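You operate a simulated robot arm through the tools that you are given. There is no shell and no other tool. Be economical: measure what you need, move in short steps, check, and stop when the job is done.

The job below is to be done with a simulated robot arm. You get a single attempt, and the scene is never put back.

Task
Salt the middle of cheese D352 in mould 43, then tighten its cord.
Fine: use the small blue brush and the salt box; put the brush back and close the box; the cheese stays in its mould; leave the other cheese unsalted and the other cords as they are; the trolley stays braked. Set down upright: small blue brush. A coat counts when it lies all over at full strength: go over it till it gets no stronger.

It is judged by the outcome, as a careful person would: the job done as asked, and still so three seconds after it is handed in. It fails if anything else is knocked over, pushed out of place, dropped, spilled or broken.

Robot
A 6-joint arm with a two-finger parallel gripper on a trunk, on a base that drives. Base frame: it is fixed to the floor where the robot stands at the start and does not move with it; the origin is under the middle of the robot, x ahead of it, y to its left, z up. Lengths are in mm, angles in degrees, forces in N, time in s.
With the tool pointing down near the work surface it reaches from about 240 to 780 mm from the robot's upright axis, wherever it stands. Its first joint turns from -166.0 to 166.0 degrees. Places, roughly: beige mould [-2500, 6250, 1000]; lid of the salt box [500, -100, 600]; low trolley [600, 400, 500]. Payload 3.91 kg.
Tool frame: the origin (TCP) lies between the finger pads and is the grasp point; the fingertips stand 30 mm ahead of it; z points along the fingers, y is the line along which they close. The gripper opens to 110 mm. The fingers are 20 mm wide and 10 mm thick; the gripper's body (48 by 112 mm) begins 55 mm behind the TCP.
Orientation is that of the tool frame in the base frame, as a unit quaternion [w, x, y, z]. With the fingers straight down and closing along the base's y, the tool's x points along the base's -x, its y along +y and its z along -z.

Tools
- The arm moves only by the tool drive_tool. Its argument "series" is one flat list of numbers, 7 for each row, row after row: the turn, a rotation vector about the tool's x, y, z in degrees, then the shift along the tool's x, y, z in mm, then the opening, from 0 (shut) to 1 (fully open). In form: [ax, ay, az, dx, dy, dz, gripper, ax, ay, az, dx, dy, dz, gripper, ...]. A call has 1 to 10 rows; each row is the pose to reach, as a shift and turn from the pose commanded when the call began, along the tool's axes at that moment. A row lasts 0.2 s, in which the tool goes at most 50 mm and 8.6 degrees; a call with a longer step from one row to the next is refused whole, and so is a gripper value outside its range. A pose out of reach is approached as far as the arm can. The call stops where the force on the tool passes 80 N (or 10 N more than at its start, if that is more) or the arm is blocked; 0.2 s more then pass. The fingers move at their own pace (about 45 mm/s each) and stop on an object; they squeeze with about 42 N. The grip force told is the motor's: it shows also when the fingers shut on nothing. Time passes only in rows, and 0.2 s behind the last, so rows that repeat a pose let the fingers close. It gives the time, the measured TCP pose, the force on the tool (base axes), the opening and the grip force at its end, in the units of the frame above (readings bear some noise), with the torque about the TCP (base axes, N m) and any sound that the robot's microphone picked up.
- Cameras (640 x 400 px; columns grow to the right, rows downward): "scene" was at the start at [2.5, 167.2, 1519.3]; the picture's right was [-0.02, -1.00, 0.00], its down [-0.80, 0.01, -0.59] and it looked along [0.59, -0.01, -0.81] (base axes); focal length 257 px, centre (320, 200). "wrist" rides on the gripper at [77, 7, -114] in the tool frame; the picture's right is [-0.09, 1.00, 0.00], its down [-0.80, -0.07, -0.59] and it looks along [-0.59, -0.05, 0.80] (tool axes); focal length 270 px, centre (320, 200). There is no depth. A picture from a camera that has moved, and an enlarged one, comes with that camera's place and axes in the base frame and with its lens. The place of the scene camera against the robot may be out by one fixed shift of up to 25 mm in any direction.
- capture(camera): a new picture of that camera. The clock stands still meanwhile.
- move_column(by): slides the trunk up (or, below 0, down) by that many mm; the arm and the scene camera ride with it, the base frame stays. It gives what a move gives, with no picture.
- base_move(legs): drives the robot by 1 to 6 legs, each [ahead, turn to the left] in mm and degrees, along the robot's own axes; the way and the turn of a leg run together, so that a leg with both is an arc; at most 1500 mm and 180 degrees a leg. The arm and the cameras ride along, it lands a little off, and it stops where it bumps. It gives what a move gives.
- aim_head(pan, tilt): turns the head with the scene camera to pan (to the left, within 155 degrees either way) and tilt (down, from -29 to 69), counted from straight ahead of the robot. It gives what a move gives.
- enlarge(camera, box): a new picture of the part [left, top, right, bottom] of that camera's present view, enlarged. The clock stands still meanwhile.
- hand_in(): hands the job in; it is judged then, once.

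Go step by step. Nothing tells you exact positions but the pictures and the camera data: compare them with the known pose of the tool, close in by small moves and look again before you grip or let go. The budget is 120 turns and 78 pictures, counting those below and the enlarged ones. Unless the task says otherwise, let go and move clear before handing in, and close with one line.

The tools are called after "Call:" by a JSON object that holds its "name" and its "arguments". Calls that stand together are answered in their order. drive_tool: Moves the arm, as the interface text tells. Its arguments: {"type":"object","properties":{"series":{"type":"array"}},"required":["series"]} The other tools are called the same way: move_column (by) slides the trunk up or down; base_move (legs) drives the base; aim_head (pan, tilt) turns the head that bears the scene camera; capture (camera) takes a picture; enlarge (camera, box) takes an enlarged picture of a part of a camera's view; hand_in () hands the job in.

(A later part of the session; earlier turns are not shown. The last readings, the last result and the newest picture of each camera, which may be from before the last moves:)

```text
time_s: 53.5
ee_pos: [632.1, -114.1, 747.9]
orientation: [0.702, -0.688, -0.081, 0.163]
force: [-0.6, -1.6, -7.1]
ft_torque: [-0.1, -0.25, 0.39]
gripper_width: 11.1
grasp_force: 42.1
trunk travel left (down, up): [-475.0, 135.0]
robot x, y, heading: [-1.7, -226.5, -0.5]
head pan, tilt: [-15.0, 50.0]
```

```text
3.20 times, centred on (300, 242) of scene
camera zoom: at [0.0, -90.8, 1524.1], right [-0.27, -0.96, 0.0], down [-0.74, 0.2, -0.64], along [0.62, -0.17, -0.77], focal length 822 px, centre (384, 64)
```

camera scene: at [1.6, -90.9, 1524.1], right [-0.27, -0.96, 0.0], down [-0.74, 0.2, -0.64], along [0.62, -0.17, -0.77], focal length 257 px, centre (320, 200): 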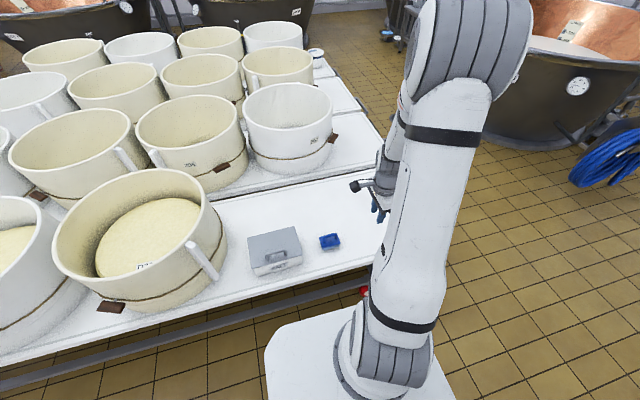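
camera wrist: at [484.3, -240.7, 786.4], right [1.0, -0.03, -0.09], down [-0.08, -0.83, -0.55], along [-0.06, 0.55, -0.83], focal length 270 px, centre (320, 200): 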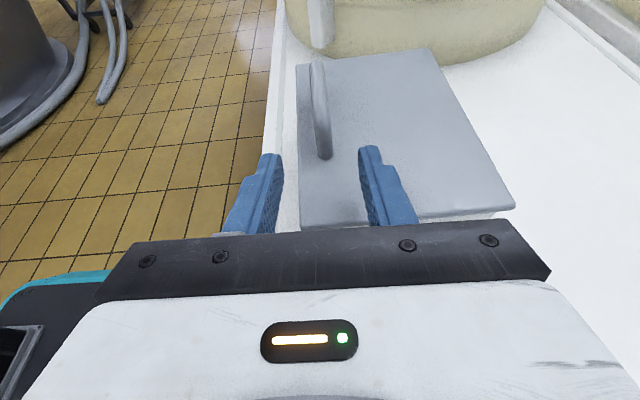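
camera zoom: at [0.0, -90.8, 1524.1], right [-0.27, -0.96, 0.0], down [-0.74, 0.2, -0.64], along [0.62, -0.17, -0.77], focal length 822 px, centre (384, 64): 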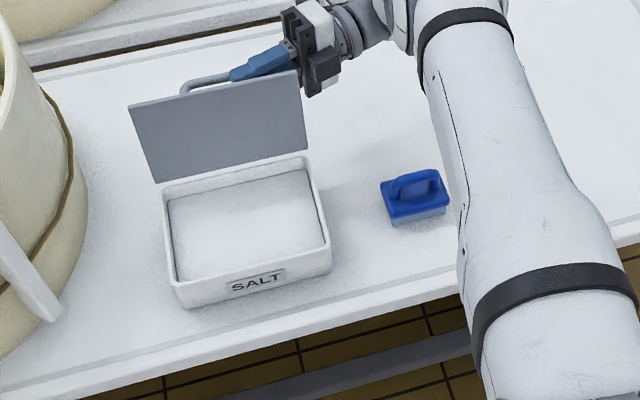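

About 96° now; one more step, then test release.

Call:
{"name": "drive_tool", "arguments": {"series": [2.74, 0, 7.52, 14.5, 4.3, -5.3, 0]}}

Call:
{"name": "drive_tool", "arguments": {"series": [0, 0, 0, 0, 0, 0, 0.15, 0, 0, 0, 0, 0, 0, 0.3, 0, 0, 0, 0, 0, 0, 0.35, 0, 0, 0, 0, 0, 0, 0.35]}}

Call:
{"name": "enlarge", "arguments": {"camera": "scene", "box": [200, 180, 400, 305]}}

```text
time_s: 53.9
ee_pos: [645.2, -114.1, 742.1]
orientation: [0.707, -0.675, -0.031, 0.209]
force: [-0.6, -0.3, -10.7]
ft_torque: [-0.07, -1.01, 0.09]
gripper_width: 11.5
grasp_force: 41.5
trunk travel left (down, up): [-475.0, 135.0]
robot x, y, heading: [-3.2, -227.5, -0.6]
head pan, tilt: [-15.0, 50.0]
```

```text
time_s: 54.9
ee_pos: [645.1, -113.8, 742.9]
orientation: [0.706, -0.675, -0.031, 0.21]
force: [-0.1, 0.0, -0.6]
ft_torque: [0.01, -0.01, 0.02]
gripper_width: 38.4
grasp_force: 0.0
trunk travel left (down, up): [-475.0, 135.0]
robot x, y, heading: [-4.7, -224.4, -0.3]
head pan, tilt: [-15.0, 50.0]
```

```text
3.20 times, centred on (300, 242) of scene
camera zoom: at [-0.5, -90.9, 1524.1], right [-0.27, -0.96, 0.0], down [-0.74, 0.2, -0.64], along [0.62, -0.17, -0.77], focal length 822 px, centre (384, 64)
```

zoom: 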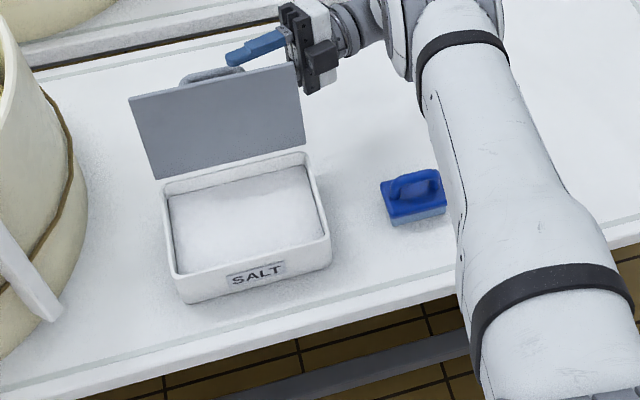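

The lid stays open by itself. I'll back the fingers out sideways and bring the tool upright again.

Call:
{"name": "drive_tool", "arguments": {"series": [0, 0, 0, 0, 0, -30, 0.4, 0, 0, 0, 0, 0, -60, 0.4, 0, 0, 0, 0, 0, -90, 0.4, -6.3, -3.39, -4.41, -23, -7, -88, 0.4, -12.6, -6.8, -8.8, -46, -14, -86, 0.4, -18.9, -10.2, -13.2, -69, -21, -84, 0.4, -25.2, -13.6, -17.6, -92, -28, -82, 0.4, -31.5, -17, -22, -115, -35, -80, 0.4, -37.8, -20.3, -26.5, -138, -42, -78, 0.4, -44.1, -23.7, -30.9, -161, -49, -76, 0.4]}}

Call:
{"name": "drive_tool", "arguments": {"series": [-6.3, -3.39, -4.41, 0, 0, 0, 0.4, -12.6, -6.8, -8.8, 0, 0, 0, 0.4, -18.9, -10.2, -13.2, 0, 0, 0, 0.4, -25.2, -13.6, -17.6, 0, 0, 0, 0.4, -31.5, -17, -22, 0, 0, 0, 0.4, -37.8, -20.3, -26.5, 0, 0, 0, 0.4, -44.1, -23.7, -30.9, 0, 0, 0, 0.4]}}

Call:
{"name": "enlarge", "arguments": {"camera": "scene", "box": [200, 180, 400, 305]}}

```text
time_s: 57.1
ee_pos: [536.2, -240.5, 821.8]
orientation: [-0.414, 0.798, 0.42, -0.121]
force: [-1.2, -0.8, -0.1]
ft_torque: [-0.01, 0.0, -0.02]
gripper_width: 44.1
grasp_force: 0.1
out of reach, approached as far as the arm can: row 2, 3, 4
trunk travel left (down, up): [-475.0, 135.0]
robot x, y, heading: [-3.6, -228.3, -0.4]
head pan, tilt: [-15.0, 50.0]
```

```text
time_s: 58.7
ee_pos: [537.7, -240.1, 823.0]
orientation: [-0.015, 0.716, 0.698, -0.003]
force: [1.1, -0.6, 0.8]
ft_torque: [-0.04, 0.02, 0.0]
gripper_width: 43.8
grasp_force: 0.0
trunk travel left (down, up): [-475.0, 135.0]
robot x, y, heading: [-1.0, -226.0, -0.4]
head pan, tilt: [-15.0, 50.0]
```

```text
3.20 times, centred on (300, 242) of scene
camera zoom: at [-0.8, -90.8, 1524.1], right [-0.27, -0.96, 0.0], down [-0.74, 0.2, -0.64], along [0.62, -0.17, -0.77], focal length 822 px, centre (384, 64)
```

zoom: 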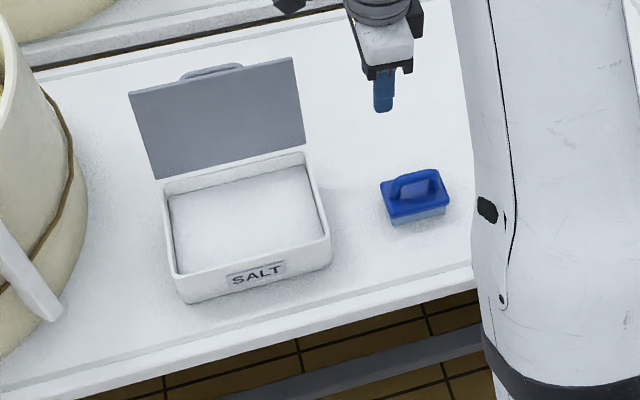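

The box is open and undisturbed, and the brush is clear. I'll move above the brush and look with the wrist camera.

Call:
{"name": "drive_tool", "arguments": {"series": [-1.46, -0.97, -1.46, -20, -10, 30, 0.5, -1.46, -0.97, -1.46, -47, -22, 60, 0.5, -1.46, -0.97, -1.46, -47, -22, 100, 0.5]}}

Call:
{"name": "capture", "arguments": {"camera": "wrist"}}

```text
time_s: 59.5
ee_pos: [509.8, -285.3, 721.3]
orientation: [-0.001, 0.707, 0.707, 0.001]
force: [-0.1, -0.2, -0.1]
ft_torque: [0.01, -0.01, 0.01]
gripper_width: 54.9
grasp_force: 0.1
trunk travel left (down, up): [-475.0, 135.0]
robot x, y, heading: [-2.9, -224.3, -0.3]
head pan, tilt: [-15.0, 50.0]
```

```text
42 pictures are left
camera wrist: at [516.3, -207.8, 834.7], right [1.0, -0.09, 0.0], down [-0.07, -0.8, 0.59], along [-0.05, -0.59, -0.8], focal length 270 px, centre (320, 200)
```

wrist: 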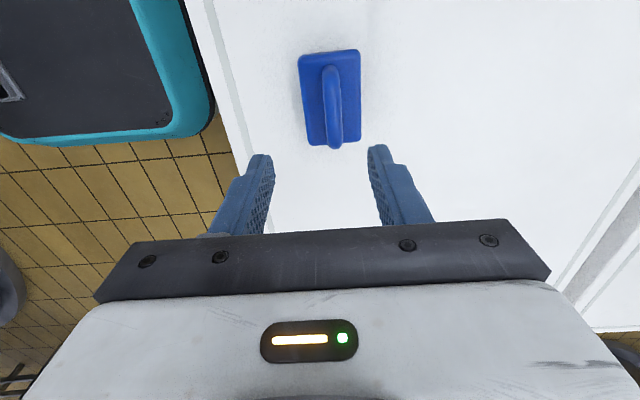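

The brush handle is about (520, -280), near z≈605. I'll lower partway and look again.

Call:
{"name": "drive_tool", "arguments": {"series": [0, 0, 0, 2, 5, 40, 0.5, 0, 0, 0, 4, 10, 78, 0.5]}}

Call:
{"name": "capture", "arguments": {"camera": "wrist"}}

Call:
{"name": "enlarge", "arguments": {"camera": "scene", "box": [280, 190, 400, 265]}}

```text
time_s: 60.1
ee_pos: [517.8, -282.0, 638.4]
orientation: [-0.001, 0.707, 0.707, 0.0]
force: [0.0, -0.2, -0.1]
ft_torque: [-0.03, 0.03, -0.01]
gripper_width: 55.2
grasp_force: 0.0
trunk travel left (down, up): [-475.0, 135.0]
robot x, y, heading: [-5.8, -228.3, -0.7]
head pan, tilt: [-15.0, 50.0]
```

```text
41 pictures are left
camera wrist: at [524.7, -203.6, 754.9], right [1.0, -0.09, 0.0], down [-0.07, -0.8, 0.59], along [-0.05, -0.59, -0.8], focal length 270 px, centre (320, 200)
```

wrist: 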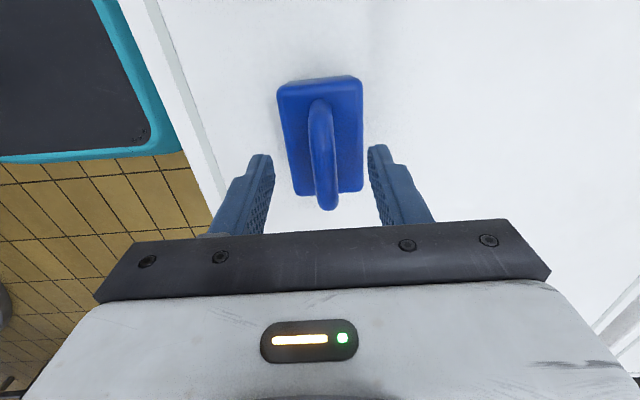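

```text
5.33 times, centred on (340, 228) of scene
camera zoom: at [0.1, -90.9, 1524.1], right [-0.27, -0.96, 0.0], down [-0.74, 0.2, -0.64], along [0.62, -0.17, -0.77], focal length 1369 px, centre (213, 53)
```

zoom: 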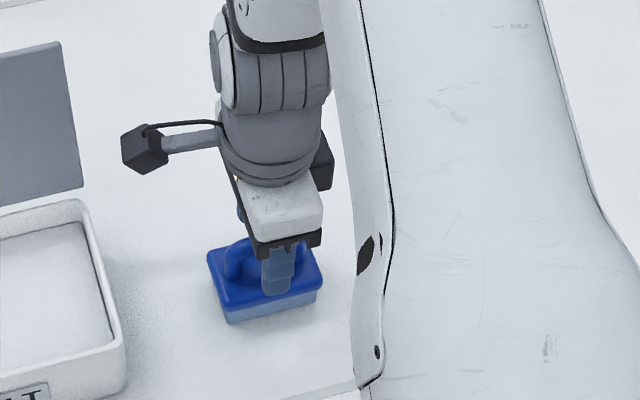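

Handle top is ~612 and the block top ~578. Lowering 20 mm more and gripping the handle.

Call:
{"name": "drive_tool", "arguments": {"series": [0, 0, 0, -3, 2, 10, 0.5, 0, 0, 0, -3, 2, 19, 0.5, 0, 0, 0, -3, 2, 19, 0.2, 0, 0, 0, -3, 2, 19, 0, 0, 0, 0, -3, 2, 19, 0, 0, 0, 0, -3, 2, 19, 0]}}

Call:
{"name": "capture", "arguments": {"camera": "wrist"}}

```text
time_s: 61.5
ee_pos: [520.8, -284.8, 623.6]
orientation: [-0.001, 0.707, 0.707, 0.0]
force: [-0.1, -0.1, -0.5]
ft_torque: [-0.02, 0.0, -0.05]
gripper_width: 13.2
grasp_force: 41.8
trunk travel left (down, up): [-475.0, 135.0]
robot x, y, heading: [-5.0, -226.9, -0.5]
head pan, tilt: [-15.0, 50.0]
```

```text
39 pictures are left
camera wrist: at [527.2, -206.5, 737.9], right [1.0, -0.09, 0.0], down [-0.07, -0.8, 0.59], along [-0.05, -0.59, -0.8], focal length 270 px, centre (320, 200)
```

wrist: 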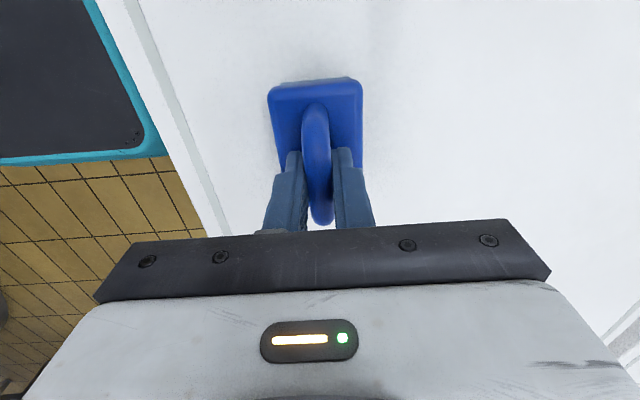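

The brush is held (home TCP: 520.8, -284.8, 623.6). I'll lift it and carry it over the salt.

Call:
{"name": "drive_tool", "arguments": {"series": [0, 0, 0, 0, 0, -15, 0, 0, 0, 0, 0, 0, -55, 0, 0, 0, 0, 0, 0, -100, 0, 0, 0, 0, 0, 0, -130, 0, 0, 0, 0, 44, 0, -130, 0, 0, 0, 0, 88, 0, -130, 0, 0, 0, 0, 132, 0, -130, 0, 0, 0, 0, 176, 0, -130, 0, 0, 0, 0, 220, 3, -130, 0]}}

Call:
{"name": "capture", "arguments": {"camera": "wrist"}}

Call:
{"name": "enlarge", "arguments": {"camera": "scene", "box": [200, 180, 400, 305]}}

```text
time_s: 63.5
ee_pos: [525.3, -66.2, 755.0]
orientation: [-0.001, 0.707, 0.708, -0.001]
force: [0.3, -0.4, -0.3]
ft_torque: [0.03, 0.01, 0.0]
gripper_width: 13.0
grasp_force: 41.8
trunk travel left (down, up): [-475.0, 135.0]
robot x, y, heading: [-5.5, -228.9, -0.3]
head pan, tilt: [-15.0, 50.0]
```

```text
38 pictures are left
camera wrist: at [532.3, 12.1, 870.1], right [1.0, -0.09, 0.0], down [-0.07, -0.8, 0.59], along [-0.05, -0.59, -0.8], focal length 270 px, centre (320, 200)
```

wrist: 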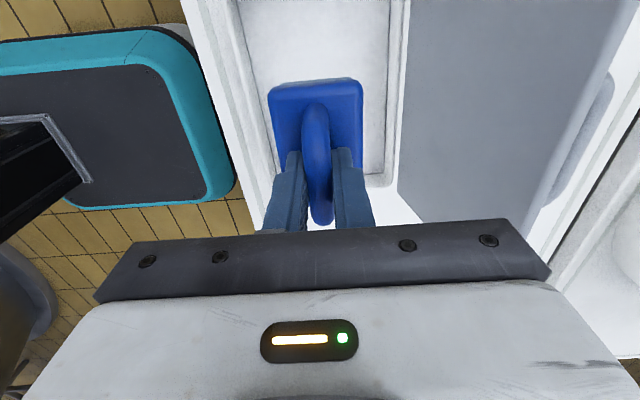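

```text
3.20 times, centred on (300, 242) of scene
camera zoom: at [-0.5, -90.6, 1524.0], right [-0.27, -0.96, 0.0], down [-0.74, 0.2, -0.64], along [0.62, -0.17, -0.77], focal length 822 px, centre (384, 64)
```

zoom: 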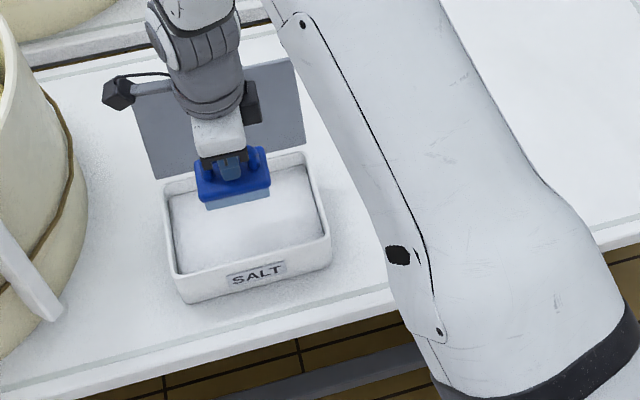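

Centred above the salt. Lowering in small steps while watching the force.

Call:
{"name": "drive_tool", "arguments": {"series": [0, 0, 0, 0, 0, 25, 0, 0, 0, 0, 0, 0, 50, 0]}}

Call:
{"name": "drive_tool", "arguments": {"series": [0, 0, 0, 0, 0, 8, 0]}}

Call:
{"name": "drive_tool", "arguments": {"series": [0, 0, 0, 0, 0, 8, 0]}}

```text
time_s: 64.1
ee_pos: [526.0, -65.9, 704.9]
orientation: [-0.001, 0.707, 0.707, 0.0]
force: [0.5, 0.4, -0.9]
ft_torque: [0.0, 0.0, -0.02]
gripper_width: 12.9
grasp_force: 41.8
trunk travel left (down, up): [-475.0, 135.0]
robot x, y, heading: [-4.9, -223.7, -0.6]
head pan, tilt: [-15.0, 50.0]
```

```text
time_s: 64.5
ee_pos: [526.0, -65.4, 696.1]
orientation: [-0.001, 0.707, 0.708, 0.0]
force: [-0.7, 0.6, -1.4]
ft_torque: [-0.01, -0.01, -0.02]
gripper_width: 12.7
grasp_force: 42.0
trunk travel left (down, up): [-475.0, 135.0]
robot x, y, heading: [-6.2, -225.9, -0.4]
head pan, tilt: [-15.0, 50.0]
```

```text
time_s: 64.9
ee_pos: [527.0, -64.4, 689.8]
orientation: [-0.001, 0.708, 0.707, 0.0]
force: [-0.6, 0.2, -0.8]
ft_torque: [-0.01, 0.01, 0.05]
gripper_width: 12.9
grasp_force: 41.8
trunk travel left (down, up): [-475.0, 135.0]
robot x, y, heading: [-5.2, -228.6, -0.4]
head pan, tilt: [-15.0, 50.0]
```

Call:
{"name": "drive_tool", "arguments": {"series": [0, 0, 0, 0, 0, 8, 0]}}

Call:
{"name": "drive_tool", "arguments": {"series": [0, 0, 0, 0, 0, 6, 0]}}

Call:
{"name": "enlarge", "arguments": {"camera": "scene", "box": [240, 200, 340, 262]}}

```text
time_s: 65.3
ee_pos: [526.1, -63.9, 681.7]
orientation: [-0.001, 0.708, 0.706, 0.0]
force: [-0.5, -0.4, -1.9]
ft_torque: [-0.01, 0.0, -0.02]
gripper_width: 12.7
grasp_force: 41.8
trunk travel left (down, up): [-475.0, 135.0]
robot x, y, heading: [-8.4, -228.0, -0.7]
head pan, tilt: [-15.0, 50.0]
```

```text
time_s: 65.7
ee_pos: [525.5, -64.9, 676.2]
orientation: [-0.001, 0.707, 0.707, 0.0]
force: [0.0, 0.2, -1.3]
ft_torque: [0.0, 0.02, 0.01]
gripper_width: 13.3
grasp_force: 42.2
trunk travel left (down, up): [-475.0, 135.0]
robot x, y, heading: [-2.0, -229.7, -0.5]
head pan, tilt: [-15.0, 50.0]
```

```text
6.40 times, centred on (290, 231) of scene
camera zoom: at [-0.5, -90.9, 1524.1], right [-0.27, -0.96, 0.0], down [-0.74, 0.2, -0.64], along [0.62, -0.17, -0.77], focal length 1643 px, centre (512, 2)
```

zoom: 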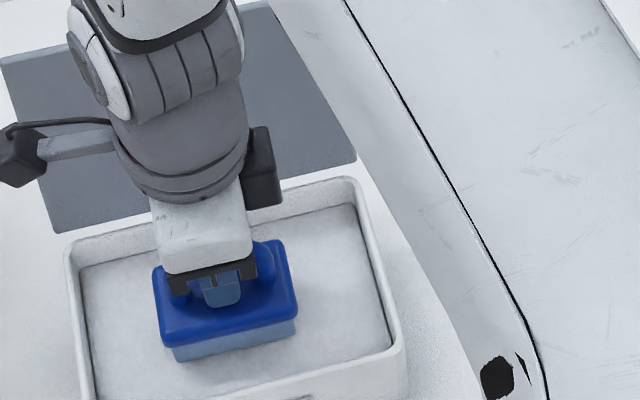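

Seems close but no contact force yet; continuing gently.

Call:
{"name": "drive_tool", "arguments": {"series": [0, 0, 0, 0, 0, 6, 0]}}

Call:
{"name": "drive_tool", "arguments": {"series": [0, 0, 0, 0, 0, 5, 0]}}

Call:
{"name": "drive_tool", "arguments": {"series": [0, 0, 0, 0, 0, 4, 0]}}

```text
time_s: 66.1
ee_pos: [524.5, -64.5, 672.7]
orientation: [0.0, 0.707, 0.707, 0.002]
force: [-5.4, -5.3, 28.8]
ft_torque: [-0.4, 0.05, -0.01]
gripper_width: 13.1
grasp_force: 41.8
trunk travel left (down, up): [-475.0, 135.0]
robot x, y, heading: [-7.7, -229.0, -0.3]
head pan, tilt: [-15.0, 50.0]
```

```text
time_s: 66.5
ee_pos: [526.2, -63.2, 667.2]
orientation: [0.001, 0.707, 0.707, 0.003]
force: [-2.9, -0.3, 46.3]
ft_torque: [-0.14, 0.25, 0.03]
gripper_width: 12.9
grasp_force: 41.8
trunk travel left (down, up): [-475.0, 135.0]
robot x, y, heading: [-5.4, -228.2, -0.4]
head pan, tilt: [-15.0, 50.0]
```

```text
time_s: 67.0
ee_pos: [528.9, -62.9, 667.1]
orientation: [0.002, 0.707, 0.707, 0.005]
force: [-7.1, -2.9, 46.6]
ft_torque: [-0.65, 0.77, -0.05]
gripper_width: 12.8
grasp_force: 42.5
trunk travel left (down, up): [-475.0, 135.0]
robot x, y, heading: [-3.2, -227.9, -0.6]
head pan, tilt: [-15.0, 50.0]
stopped in row 1: the force on the tool passed its limit at 82 N (the readings are from after the stop); the commanded pose is now the measured one
```

Contact made, a bit firm. I'll ease up and look at the brush in the grip.

Call:
{"name": "drive_tool", "arguments": {"series": [0, 0, 0, 0, 0, -4, 0]}}

Call:
{"name": "drive_tool", "arguments": {"series": [0, 0, 0, 0, 0, -40, 0, 0, 0, 0, 0, 0, -80, 0]}}

Call:
{"name": "capture", "arguments": {"camera": "wrist"}}

Call:
{"name": "enlarge", "arguments": {"camera": "scene", "box": [240, 180, 340, 242]}}

```text
time_s: 67.4
ee_pos: [528.5, -62.7, 668.3]
orientation: [0.002, 0.707, 0.707, 0.004]
force: [-2.2, 6.6, 28.2]
ft_torque: [0.33, 0.09, -0.05]
gripper_width: 13.0
grasp_force: 42.0
trunk travel left (down, up): [-475.0, 135.0]
robot x, y, heading: [-6.4, -225.7, -0.5]
head pan, tilt: [-15.0, 50.0]
```

```text
time_s: 68.0
ee_pos: [526.9, -62.9, 748.2]
orientation: [0.001, 0.707, 0.707, 0.002]
force: [0.4, 0.1, -1.7]
ft_torque: [0.0, 0.0, 0.01]
gripper_width: 12.7
grasp_force: 42.0
trunk travel left (down, up): [-475.0, 135.0]
robot x, y, heading: [-8.0, -226.3, -0.3]
head pan, tilt: [-15.0, 50.0]
```

```text
35 pictures are left
camera wrist: at [533.0, 16.0, 862.1], right [1.0, -0.09, 0.0], down [-0.07, -0.8, 0.59], along [-0.05, -0.59, -0.81], focal length 270 px, centre (320, 200)
```

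wrist: 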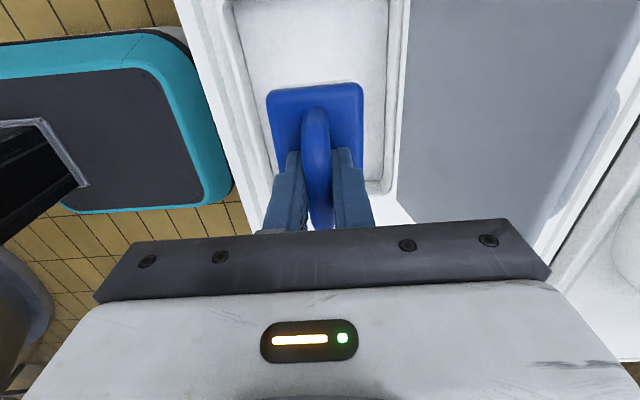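

```text
6.40 times, centred on (290, 211) of scene
camera zoom: at [-1.0, -91.0, 1523.8], right [-0.27, -0.96, 0.0], down [-0.74, 0.2, -0.64], along [0.62, -0.17, -0.77], focal length 1643 px, centre (512, 130)
```

zoom: 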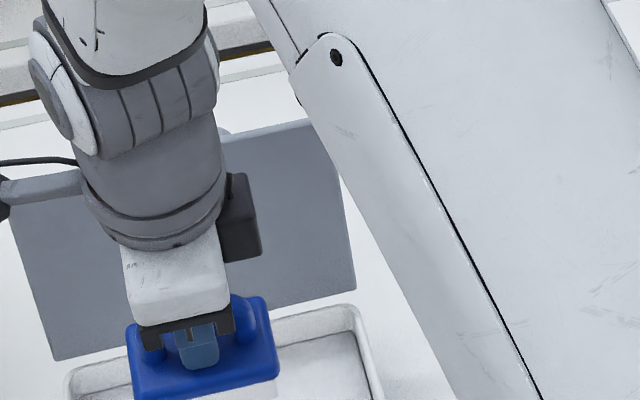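

The brush is loaded and still straight. I'll raise and retract it, then drive left to stand between the box and mould 43.

Call:
{"name": "drive_tool", "arguments": {"series": [0, 0, 0, 0, 0, -45, 0, 0, 0, 0, 0, -10, -90, 0, 0, 0, 0, 0, -30, -130, 0, 0, 0, 0, -10, -50, -170, 0, 0, 0, 0, -30, -80, -200, 0, 0, 0, 0, -50, -110, -225, 0, 0, 0, 0, -70, -130, -240, 0]}}

Call:
{"name": "base_move", "arguments": {"legs": [[-120, 0], [0, 90], [650, 0], [0, -90], [120, 0]]}}

Call:
{"name": "aim_head", "arguments": {"pan": 25, "tilt": 52}}

Call:
{"name": "capture", "arguments": {"camera": "scene"}}

```text
time_s: 69.6
ee_pos: [399.7, -135.4, 984.4]
orientation: [0.001, 0.707, 0.707, 0.003]
force: [0.0, 0.3, -1.4]
ft_torque: [0.02, -0.02, -0.01]
gripper_width: 13.1
grasp_force: 42.4
trunk travel left (down, up): [-475.0, 135.0]
robot x, y, heading: [-6.9, -229.2, -0.5]
head pan, tilt: [-15.0, 50.0]
```

```text
time_s: 82.6
ee_pos: [411.3, 491.6, 982.9]
orientation: [-0.001, 0.713, 0.701, 0.002]
force: [0.2, -0.8, -0.5]
ft_torque: [0.01, 0.03, 0.01]
gripper_width: 13.0
grasp_force: 42.3
trunk travel left (down, up): [-475.0, 135.0]
robot x, y, heading: [3.8, 422.3, -1.8]
head pan, tilt: [-15.0, 50.0]
```

```text
time_s: 83.7
ee_pos: [410.0, 491.3, 983.5]
orientation: [0.0, 0.714, 0.701, 0.002]
force: [0.0, 0.2, -0.1]
ft_torque: [0.03, -0.01, -0.01]
gripper_width: 13.1
grasp_force: 42.4
trunk travel left (down, up): [-475.0, 135.0]
robot x, y, heading: [3.5, 424.5, -2.1]
head pan, tilt: [25.0, 52.0]
```

```text
33 pictures are left
camera scene: at [7.6, 613.1, 1521.4], right [0.39, -0.92, 0.0], down [-0.73, -0.31, -0.62], along [0.57, 0.24, -0.79], focal length 257 px, centre (320, 200)
```

scene: 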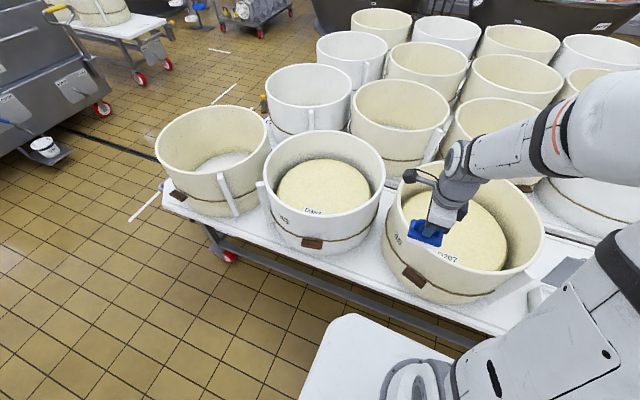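

Call:
{"name": "enlarge", "arguments": {"camera": "scene", "box": [240, 120, 400, 260]}}

```text
2.86 times, centred on (320, 190) of scene
camera zoom: at [7.6, 613.1, 1521.4], right [0.39, -0.92, 0.0], down [-0.73, -0.31, -0.62], along [0.57, 0.24, -0.79], focal length 734 px, centre (320, 229)
```

zoom: 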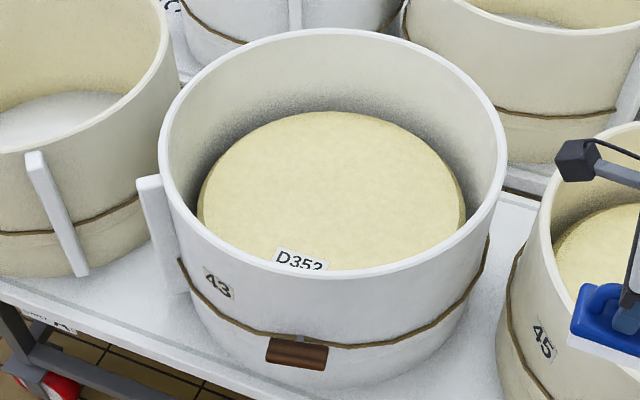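

Confirmed: the white mould is 43 with cheese D352. I estimate the cheese centre at (606, 860) with its top near z≈748 and the rim near 845. I'll stand about 100 mm further left for comfortable reach, then bring the brush above the cheese.

Call:
{"name": "base_move", "arguments": {"legs": [[-100, 0], [0, 92], [105, 0], [0, -90], [100, 0]]}}

Call:
{"name": "capture", "arguments": {"camera": "scene"}}

```text
time_s: 94.0
ee_pos: [416.5, 605.3, 983.9]
orientation: [-0.002, 0.704, 0.71, 0.002]
force: [1.4, -0.7, -0.2]
ft_torque: [0.05, 0.03, 0.02]
gripper_width: 12.8
grasp_force: 42.3
trunk travel left (down, up): [-475.0, 135.0]
robot x, y, heading: [7.4, 538.3, -1.2]
head pan, tilt: [25.0, 52.0]
```

```text
31 pictures are left
camera scene: at [13.3, 728.9, 1521.4], right [0.4, -0.92, 0.0], down [-0.72, -0.32, -0.61], along [0.56, 0.25, -0.79], focal length 257 px, centre (320, 200)
```

scene: 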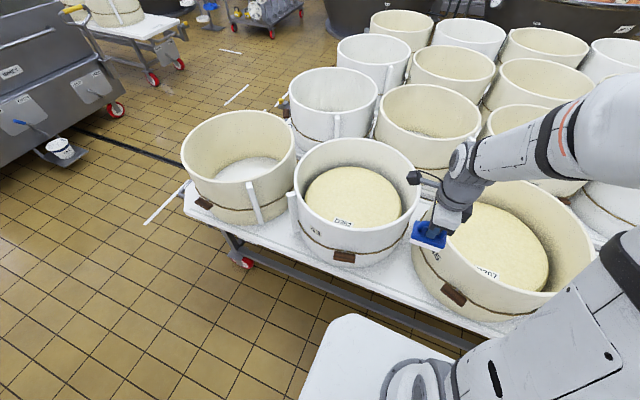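

Moving the brush over the middle of the cheese at safe height.

Call:
{"name": "drive_tool", "arguments": {"series": [0, 0, 0, 37, 26, 0, 0, 0, 0, 0, 74, 52, 0, 0, 0, 0, 0, 111, 78, 0, 0, 0, 0, 0, 148, 104, 0, 0, 0, 0, 0, 185, 130, 0, 0, 0, 0, 0, 222, 157, 10, 0, 0, 0, 0, 257, 183, 20, 0]}}

Call:
{"name": "capture", "arguments": {"camera": "wrist"}}

Call:
{"name": "enlarge", "arguments": {"camera": "scene", "box": [280, 120, 440, 220]}}

```text
time_s: 95.6
ee_pos: [597.0, 862.0, 961.6]
orientation: [0.001, 0.705, 0.709, 0.002]
force: [0.8, -0.1, -1.2]
ft_torque: [0.0, -0.03, 0.02]
gripper_width: 12.8
grasp_force: 41.3
trunk travel left (down, up): [-475.0, 135.0]
robot x, y, heading: [5.4, 542.1, -1.2]
head pan, tilt: [25.0, 52.0]
```

```text
30 pictures are left
camera wrist: at [602.6, 939.5, 1077.0], right [1.0, -0.08, 0.0], down [-0.07, -0.8, 0.59], along [-0.05, -0.59, -0.81], focal length 270 px, centre (320, 200)
```

wrist: 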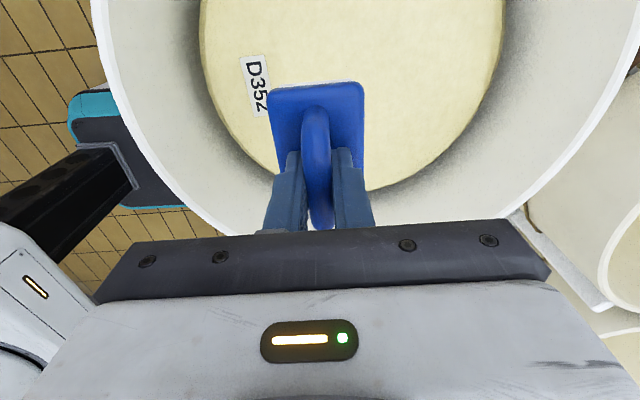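

```text
4.00 times, centred on (360, 170) of scene
camera zoom: at [11.2, 729.6, 1521.3], right [0.4, -0.92, 0.0], down [-0.72, -0.32, -0.61], along [0.56, 0.25, -0.79], focal length 1027 px, centre (160, 320)
```

zoom: 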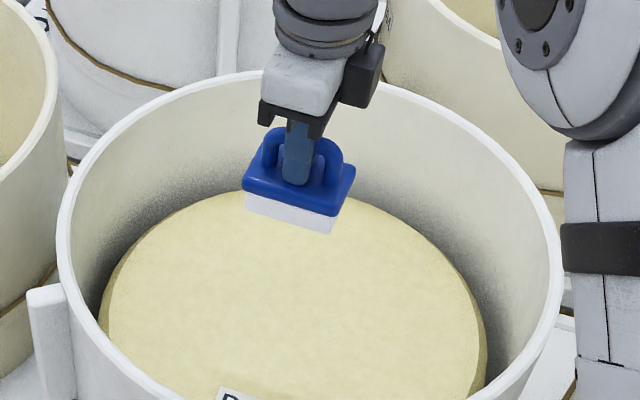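

The bristles are white with salt. I take the centre to be around (632, 865); moving there and lowering carefully.

Call:
{"name": "drive_tool", "arguments": {"series": [0, 0, 0, 1, 17, 30, 0, 0, 0, 0, 3, 35, 65, 0, 0, 0, 0, 3, 35, 100, 0]}}

Call:
{"name": "enlarge", "arguments": {"camera": "scene", "box": [280, 120, 440, 220]}}

```text
time_s: 96.4
ee_pos: [629.8, 864.1, 865.2]
orientation: [0.0, 0.705, 0.71, 0.003]
force: [-1.6, 0.3, -0.7]
ft_torque: [0.0, -0.02, 0.0]
gripper_width: 12.4
grasp_force: 41.5
trunk travel left (down, up): [-475.0, 135.0]
robot x, y, heading: [9.1, 540.0, -1.5]
head pan, tilt: [25.0, 52.0]
```

```text
4.00 times, centred on (360, 170) of scene
camera zoom: at [10.8, 729.1, 1521.4], right [0.4, -0.92, 0.0], down [-0.72, -0.32, -0.62], along [0.56, 0.25, -0.79], focal length 1027 px, centre (160, 320)
```

zoom: 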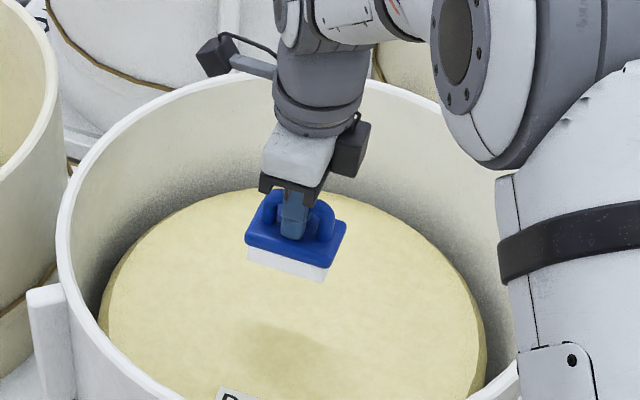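

Lowering toward the surface in steps.

Call:
{"name": "drive_tool", "arguments": {"series": [0, 0, 0, 0, 0, 20, 0, 0, 0, 0, 0, 0, 35, 0]}}

Call:
{"name": "drive_tool", "arguments": {"series": [0, 0, 0, 0, 0, 5, 0, 0, 0, 0, 0, 0, 9, 0]}}

Call:
{"name": "drive_tool", "arguments": {"series": [0, 0, 0, 0, 0, 4, 0, 0, 0, 0, 0, 0, 8, 0]}}

```text
time_s: 97.0
ee_pos: [629.4, 865.9, 831.3]
orientation: [0.0, 0.705, 0.71, 0.003]
force: [-0.3, -0.1, -1.2]
ft_torque: [-0.01, -0.01, -0.01]
gripper_width: 13.3
grasp_force: 41.5
trunk travel left (down, up): [-475.0, 135.0]
robot x, y, heading: [10.2, 538.6, -1.3]
head pan, tilt: [25.0, 52.0]
```

```text
time_s: 97.6
ee_pos: [630.5, 867.1, 821.7]
orientation: [0.0, 0.704, 0.71, 0.002]
force: [-0.4, 1.3, -1.0]
ft_torque: [0.02, -0.03, 0.0]
gripper_width: 13.0
grasp_force: 42.0
trunk travel left (down, up): [-475.0, 135.0]
robot x, y, heading: [9.1, 540.2, -1.3]
head pan, tilt: [25.0, 52.0]
```

```text
time_s: 98.2
ee_pos: [630.6, 867.2, 813.9]
orientation: [0.0, 0.704, 0.71, 0.002]
force: [0.0, -0.8, -0.3]
ft_torque: [-0.01, 0.0, 0.02]
gripper_width: 12.6
grasp_force: 42.0
trunk travel left (down, up): [-475.0, 135.0]
robot x, y, heading: [12.8, 541.1, -1.0]
head pan, tilt: [25.0, 52.0]
```

Call:
{"name": "drive_tool", "arguments": {"series": [0, 0, 0, 0, 0, 4, 0, 0, 0, 0, 0, 0, 8, 0]}}

Call:
{"name": "drive_tool", "arguments": {"series": [0, 0, 0, 0, 0, 4, 0]}}

Call:
{"name": "drive_tool", "arguments": {"series": [0, 0, 0, 0, 0, 4, 0]}}

Call:
{"name": "enlarge", "arguments": {"camera": "scene", "box": [280, 120, 440, 220]}}

```text
time_s: 98.8
ee_pos: [630.0, 867.3, 805.7]
orientation: [0.0, 0.705, 0.709, 0.002]
force: [0.2, 0.1, -1.1]
ft_torque: [0.0, 0.01, 0.01]
gripper_width: 13.2
grasp_force: 41.8
trunk travel left (down, up): [-475.0, 135.0]
robot x, y, heading: [9.9, 540.7, -0.9]
head pan, tilt: [25.0, 52.0]
```

```text
time_s: 99.2
ee_pos: [629.4, 865.8, 801.4]
orientation: [0.0, 0.705, 0.71, 0.002]
force: [-0.9, 0.9, -1.6]
ft_torque: [-0.01, -0.01, 0.03]
gripper_width: 13.1
grasp_force: 41.9
trunk travel left (down, up): [-475.0, 135.0]
robot x, y, heading: [12.7, 543.7, -1.2]
head pan, tilt: [25.0, 52.0]
```

```text
time_s: 99.6
ee_pos: [630.1, 866.2, 798.4]
orientation: [0.0, 0.705, 0.709, 0.002]
force: [-0.1, -0.7, -1.0]
ft_torque: [0.01, 0.01, 0.0]
gripper_width: 12.7
grasp_force: 42.2
trunk travel left (down, up): [-475.0, 135.0]
robot x, y, heading: [6.9, 541.1, -1.3]
head pan, tilt: [25.0, 52.0]
```

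```text
4.00 times, centred on (360, 170) of scene
camera zoom: at [10.7, 729.0, 1521.4], right [0.4, -0.92, 0.0], down [-0.72, -0.32, -0.62], along [0.56, 0.25, -0.79], focal length 1027 px, centre (160, 320)
```

zoom: 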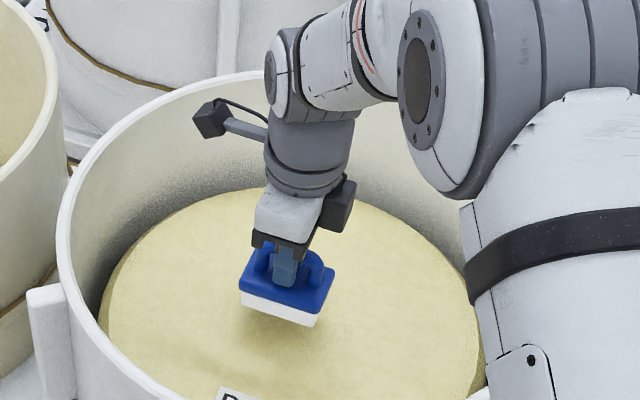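

The shadow is closing in; perhaps 10–20 mm to go.

Call:
{"name": "drive_tool", "arguments": {"series": [0, 0, 0, 0, 0, 5, 0]}}

Call:
{"name": "drive_tool", "arguments": {"series": [0, 0, 0, 0, 0, 4, 0]}}

Call:
{"name": "drive_tool", "arguments": {"series": [0, 0, 0, 0, 0, 3, 0]}}

Call:
{"name": "drive_tool", "arguments": {"series": [0, 0, 0, 0, 0, 3, 0]}}

```text
time_s: 100.0
ee_pos: [631.0, 866.0, 792.4]
orientation: [0.0, 0.704, 0.71, 0.003]
force: [0.0, -0.3, -0.8]
ft_torque: [0.0, -0.04, 0.01]
gripper_width: 12.5
grasp_force: 42.1
trunk travel left (down, up): [-475.0, 135.0]
robot x, y, heading: [6.6, 538.0, -1.2]
head pan, tilt: [25.0, 52.0]
```

```text
time_s: 100.4
ee_pos: [631.7, 868.3, 789.0]
orientation: [0.0, 0.705, 0.71, 0.003]
force: [0.0, 0.0, -0.9]
ft_torque: [0.0, 0.04, -0.03]
gripper_width: 12.6
grasp_force: 41.9
trunk travel left (down, up): [-475.0, 135.0]
robot x, y, heading: [9.7, 541.1, -1.2]
head pan, tilt: [25.0, 52.0]
```

```text
time_s: 100.8
ee_pos: [630.8, 868.1, 785.0]
orientation: [0.0, 0.705, 0.709, 0.002]
force: [-0.2, -0.2, -0.8]
ft_torque: [0.02, 0.02, -0.03]
gripper_width: 12.5
grasp_force: 42.1
trunk travel left (down, up): [-475.0, 135.0]
robot x, y, heading: [8.2, 543.1, -1.5]
head pan, tilt: [25.0, 52.0]
```

```text
time_s: 101.2
ee_pos: [631.8, 867.9, 782.6]
orientation: [-0.001, 0.705, 0.71, 0.002]
force: [0.0, -0.6, -1.3]
ft_torque: [-0.03, -0.03, 0.02]
gripper_width: 12.9
grasp_force: 41.7
trunk travel left (down, up): [-475.0, 135.0]
robot x, y, heading: [14.6, 538.6, -1.1]
head pan, tilt: [25.0, 52.0]
```

Call:
{"name": "drive_tool", "arguments": {"series": [0, 0, 0, 0, 0, 3, 0]}}

Call:
{"name": "drive_tool", "arguments": {"series": [0, 0, 0, 0, 0, 3, 0]}}

Call:
{"name": "drive_tool", "arguments": {"series": [0, 0, 0, 0, 0, 3, 0]}}

Call:
{"name": "enlarge", "arguments": {"camera": "scene", "box": [300, 140, 400, 202]}}

```text
time_s: 101.6
ee_pos: [632.4, 868.6, 779.4]
orientation: [0.0, 0.705, 0.709, 0.002]
force: [1.2, -0.2, -1.5]
ft_torque: [0.02, -0.02, 0.01]
gripper_width: 12.7
grasp_force: 42.2
trunk travel left (down, up): [-475.0, 135.0]
robot x, y, heading: [11.9, 537.9, -1.2]
head pan, tilt: [25.0, 52.0]
```

```text
time_s: 102.0
ee_pos: [630.5, 866.2, 776.5]
orientation: [0.0, 0.705, 0.709, 0.002]
force: [-0.8, 0.1, -0.8]
ft_torque: [-0.02, 0.02, -0.05]
gripper_width: 12.8
grasp_force: 41.9
trunk travel left (down, up): [-475.0, 135.0]
robot x, y, heading: [12.4, 537.2, -1.2]
head pan, tilt: [25.0, 52.0]
```

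```text
time_s: 102.4
ee_pos: [630.8, 867.6, 773.2]
orientation: [0.0, 0.704, 0.71, 0.003]
force: [0.1, -0.3, -0.2]
ft_torque: [0.01, 0.01, -0.01]
gripper_width: 12.6
grasp_force: 41.7
trunk travel left (down, up): [-475.0, 135.0]
robot x, y, heading: [9.6, 537.7, -1.4]
head pan, tilt: [25.0, 52.0]
```

```text
6.40 times, centred on (350, 171) of scene
camera zoom: at [10.7, 729.0, 1521.4], right [0.4, -0.92, 0.0], down [-0.72, -0.32, -0.62], along [0.56, 0.25, -0.79], focal length 1643 px, centre (128, 386)
```

zoom: 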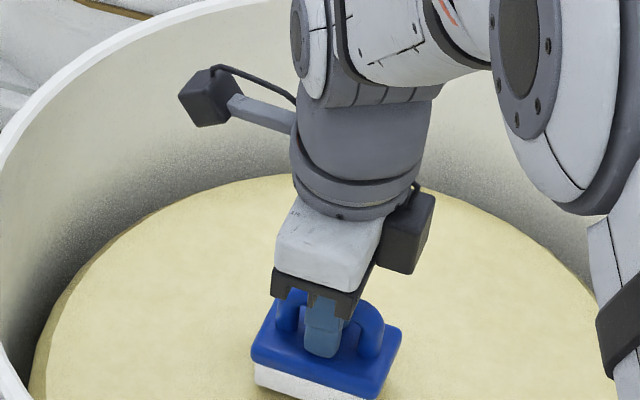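

Very near contact now.

Call:
{"name": "drive_tool", "arguments": {"series": [0, 0, 0, 0, 0, 2.5, 0]}}

Call:
{"name": "drive_tool", "arguments": {"series": [0, 0, 0, 0, 0, 2.5, 0]}}

Call:
{"name": "drive_tool", "arguments": {"series": [0, 0, 0, 0, 0, 2, 0]}}

```text
time_s: 102.8
ee_pos: [631.8, 866.7, 770.8]
orientation: [0.0, 0.705, 0.71, 0.002]
force: [0.4, 1.1, -0.8]
ft_torque: [0.0, 0.0, -0.01]
gripper_width: 12.8
grasp_force: 42.8
trunk travel left (down, up): [-475.0, 135.0]
robot x, y, heading: [8.8, 538.8, -1.2]
head pan, tilt: [25.0, 52.0]
```

```text
time_s: 103.2
ee_pos: [630.8, 867.8, 768.7]
orientation: [0.001, 0.705, 0.709, 0.002]
force: [0.5, 0.4, -1.1]
ft_torque: [0.01, -0.03, -0.02]
gripper_width: 12.9
grasp_force: 42.1
trunk travel left (down, up): [-475.0, 135.0]
robot x, y, heading: [7.7, 540.5, -1.3]
head pan, tilt: [25.0, 52.0]
```

```text
time_s: 103.6
ee_pos: [630.7, 866.7, 769.1]
orientation: [0.001, 0.704, 0.71, 0.003]
force: [0.6, -4.9, 10.8]
ft_torque: [-0.61, 0.09, 0.09]
gripper_width: 12.8
grasp_force: 42.0
trunk travel left (down, up): [-475.0, 135.0]
robot x, y, heading: [8.8, 539.2, -1.4]
head pan, tilt: [25.0, 52.0]
```

Contact with about 12 N. Starting gentle strokes over the middle.

Call:
{"name": "drive_tool", "arguments": {"series": [0, 0, 0, 20, 0, 0, 0, 0, 0, 0, 40, 0, 0, 0, 0, 0, 0, 60, 0, 0, 0, 0, 0, 0, 40, 0, 0, 0, 0, 0, 0, 20, 0, 0, 0, 0, 0, 0, 0, 0, 0, 0, 0, 0, 0, -20, 0, 0, 0, 0, 0, 0, -40, 0, 0, 0, 0, 0, 0, -60, 0, 0, 0, 0, 0, 0, -60, 20, 0, 0]}}

Call:
{"name": "capture", "arguments": {"camera": "wrist"}}

Call:
{"name": "enlarge", "arguments": {"camera": "scene", "box": [280, 120, 440, 220]}}

```text
time_s: 105.8
ee_pos: [648.9, 806.9, 768.1]
orientation: [0.0, 0.705, 0.709, 0.002]
force: [-6.6, -0.8, 20.5]
ft_torque: [-0.09, 0.19, -0.03]
gripper_width: 12.7
grasp_force: 41.8
trunk travel left (down, up): [-475.0, 135.0]
robot x, y, heading: [5.9, 539.7, -1.2]
head pan, tilt: [25.0, 52.0]
```

```text
25 pictures are left
camera wrist: at [654.1, 884.1, 883.0], right [1.0, -0.08, 0.0], down [-0.07, -0.8, 0.59], along [-0.04, -0.59, -0.81], focal length 270 px, centre (320, 200)
```

wrist: 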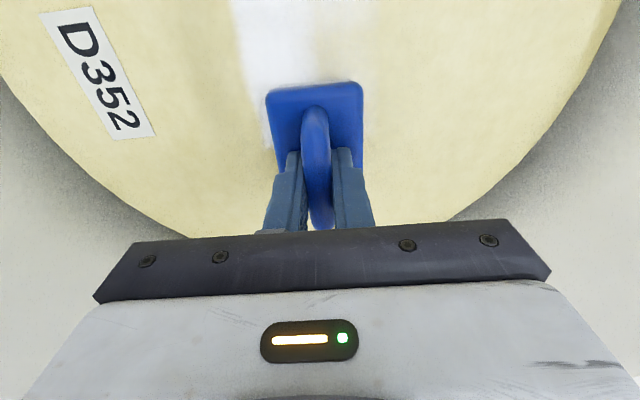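

```text
4.00 times, centred on (360, 170) of scene
camera zoom: at [7.2, 727.9, 1521.7], right [0.4, -0.92, 0.0], down [-0.72, -0.32, -0.62], along [0.56, 0.25, -0.79], focal length 1027 px, centre (160, 320)
```

zoom: 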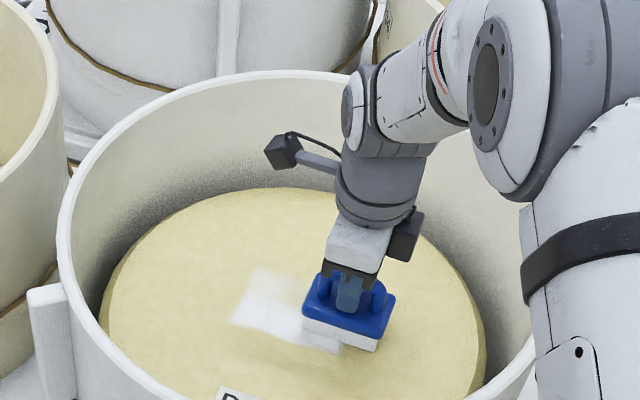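

The coat is showing, strongest where the brush went. I'll work across lanes, covering the middle.

Call:
{"name": "drive_tool", "arguments": {"series": [0, 0, 0, 27, 0, 0, 0, 0, 0, 0, 54, 0, 0, 0, 0, 0, 0, 82, 0, 0, 0, 0, 0, 0, 110, 0, 0, 0, 0, 0, 0, 110, 20, 0, 0, 0, 0, 0, 82, 20, 0, 0, 0, 0, 0, 54, 20, 0, 0, 0, 0, 0, 27, 20, 0, 0, 0, 0, 0, 0, 20, 0, 0, 0, 0, 0, 0, 40, 0, 0]}}

Call:
{"name": "drive_tool", "arguments": {"series": [0, 0, 0, 27, 0, 0, 0, 0, 0, 0, 54, 0, 0, 0, 0, 0, 0, 82, 0, 0, 0, 0, 0, 0, 110, 0, 0, 0, 0, 0, 0, 110, -20, 0, 0, 0, 0, 0, 82, -20, 0, 0, 0, 0, 0, 54, -20, 0, 0, 0, 0, 0, 27, -20, 0, 0, 0, 0, 0, 0, -20, 0, 0, 0, 0, 0, 0, -45, 0, 0]}}

Call:
{"name": "drive_tool", "arguments": {"series": [0, 0, 0, 27, 0, 0, 0, 0, 0, 0, 54, 0, 0, 0, 0, 0, 0, 82, 0, 0, 0, 0, 0, 0, 110, 0, 0, 0, 0, 0, 0, 110, -20, 0, 0, 0, 0, 0, 82, -20, 0, 0, 0, 0, 0, 54, -20, 0, 0, 0, 0, 0, 27, -20, 0, 0, 0, 0, 0, 0, -20, 0, 0, 0, 0, 0, 0, -40, 0, 0]}}

Call:
{"name": "drive_tool", "arguments": {"series": [0, 0, 0, 27, 0, 0, 0, 0, 0, 0, 54, 0, 0, 0, 0, 0, 0, 82, 0, 0, 0, 0, 0, 0, 110, 0, 0, 0, 0, 0, 0, 110, -20, 0, 0, 0, 0, 0, 82, -20, 0, 0, 0, 0, 0, 54, -20, 0, 0, 0, 0, 0, 27, -20, 0, 0, 0, 0, 0, 0, -20, 0, 0]}}

Call:
{"name": "enlarge", "arguments": {"camera": "scene", "box": [280, 120, 440, 220]}}

```text
time_s: 108.0
ee_pos: [687.9, 806.5, 768.1]
orientation: [0.001, 0.705, 0.71, 0.002]
force: [-5.6, -2.2, 14.1]
ft_torque: [0.25, 0.06, 0.06]
gripper_width: 12.4
grasp_force: 42.0
trunk travel left (down, up): [-475.0, 135.0]
robot x, y, heading: [8.0, 541.0, -1.6]
head pan, tilt: [25.0, 52.0]
```

```text
time_s: 110.2
ee_pos: [647.2, 809.0, 768.1]
orientation: [0.001, 0.704, 0.71, 0.004]
force: [5.0, -1.0, 27.9]
ft_torque: [-0.29, 0.24, 0.12]
gripper_width: 12.9
grasp_force: 42.3
trunk travel left (down, up): [-475.0, 135.0]
robot x, y, heading: [7.1, 540.6, -1.1]
head pan, tilt: [25.0, 52.0]
```

```text
time_s: 112.4
ee_pos: [604.7, 805.0, 768.8]
orientation: [0.0, 0.705, 0.71, 0.003]
force: [3.3, -1.0, 21.2]
ft_torque: [0.01, 0.0, 0.01]
gripper_width: 12.7
grasp_force: 42.3
trunk travel left (down, up): [-475.0, 135.0]
robot x, y, heading: [7.4, 540.5, -1.2]
head pan, tilt: [25.0, 52.0]
```

```text
time_s: 114.4
ee_pos: [582.4, 803.1, 767.7]
orientation: [0.0, 0.705, 0.71, 0.003]
force: [0.8, 4.6, 25.5]
ft_torque: [0.28, 0.16, -0.21]
gripper_width: 12.6
grasp_force: 41.5
trunk travel left (down, up): [-475.0, 135.0]
robot x, y, heading: [10.4, 543.5, -1.4]
head pan, tilt: [25.0, 52.0]
```

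```text
4.00 times, centred on (360, 170) of scene
camera zoom: at [8.0, 728.4, 1521.6], right [0.4, -0.92, 0.0], down [-0.72, -0.32, -0.62], along [0.56, 0.25, -0.79], focal length 1027 px, centre (160, 320)
```

zoom: 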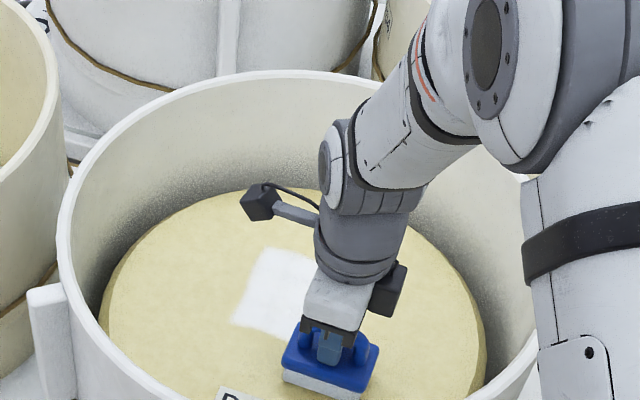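

The coat has a crisp edge, apparently the bounds of the middle patch. I'll lift and look at the coverage.

Call:
{"name": "drive_tool", "arguments": {"series": [0, 0, 0, 0, 0, -40, 0, 0, 0, 0, -20, -30, -85, 0, 0, 0, 0, -55, -60, -130, 0, 0, 0, 0, -80, -90, -170, 0]}}

Call:
{"name": "enlarge", "arguments": {"camera": "scene", "box": [280, 120, 440, 220]}}

```text
refused: row 2 steps farther than a row can; nothing moved
```

```text
4.00 times, centred on (360, 170) of scene
camera zoom: at [8.0, 728.4, 1521.6], right [0.4, -0.92, 0.0], down [-0.72, -0.32, -0.62], along [0.56, 0.25, -0.79], focal length 1027 px, centre (160, 320)
```

zoom: 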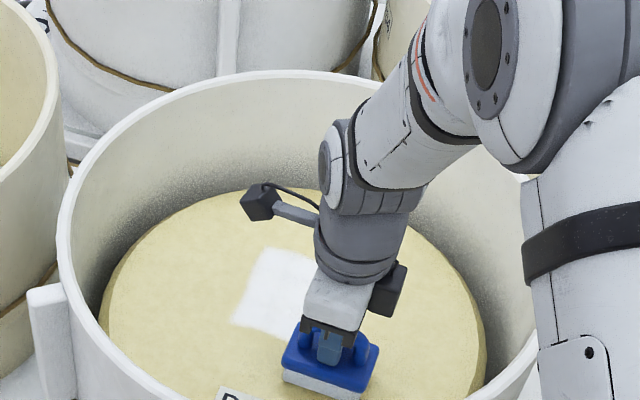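

Lifting straight up first, in permitted steps.

Call:
{"name": "drive_tool", "arguments": {"series": [0, 0, 0, 0, 0, -45, 0, 0, 0, 0, 0, 0, -90, 0, 0, 0, 0, 0, 0, -135, 0, 0, 0, 0, 0, 0, -180, 0, 0, 0, 0, 0, 0, -200, 0, 0, 0, 0, -40, -25, -200, 0, 0, 0, 0, -80, -50, -200, 0, 0, 0, 0, -120, -75, -200, 0, 0, 0, 0, -160, -100, -200, 0]}}

Call:
{"name": "enlarge", "arguments": {"camera": "scene", "box": [280, 120, 440, 220]}}

```text
time_s: 116.4
ee_pos: [486.5, 642.8, 961.5]
orientation: [0.0, 0.705, 0.709, 0.003]
force: [-0.1, 0.0, -0.9]
ft_torque: [-0.02, -0.01, 0.0]
gripper_width: 12.6
grasp_force: 41.9
trunk travel left (down, up): [-475.0, 135.0]
robot x, y, heading: [6.7, 539.9, -1.4]
head pan, tilt: [25.0, 52.0]
```

```text
4.00 times, centred on (360, 170) of scene
camera zoom: at [10.0, 728.5, 1521.5], right [0.4, -0.92, 0.0], down [-0.72, -0.32, -0.62], along [0.56, 0.25, -0.79], focal length 1027 px, centre (160, 320)
```

zoom: 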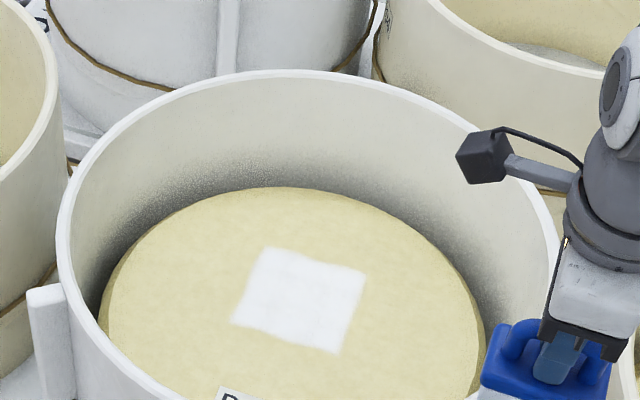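

The middle patch is a clear white square. Zooming to check that it is uniform.

Call:
{"name": "enlarge", "arguments": {"camera": "scene", "box": [332, 175, 378, 212]}}

```text
10.81 times, centred on (355, 194) of scene
camera zoom: at [10.0, 728.5, 1521.5], right [0.4, -0.92, 0.0], down [-0.72, -0.32, -0.62], along [0.56, 0.25, -0.79], focal length 2776 px, centre (-58, 270)
```

zoom: 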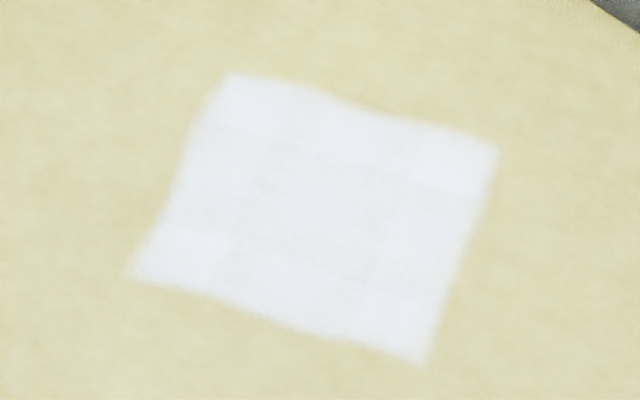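

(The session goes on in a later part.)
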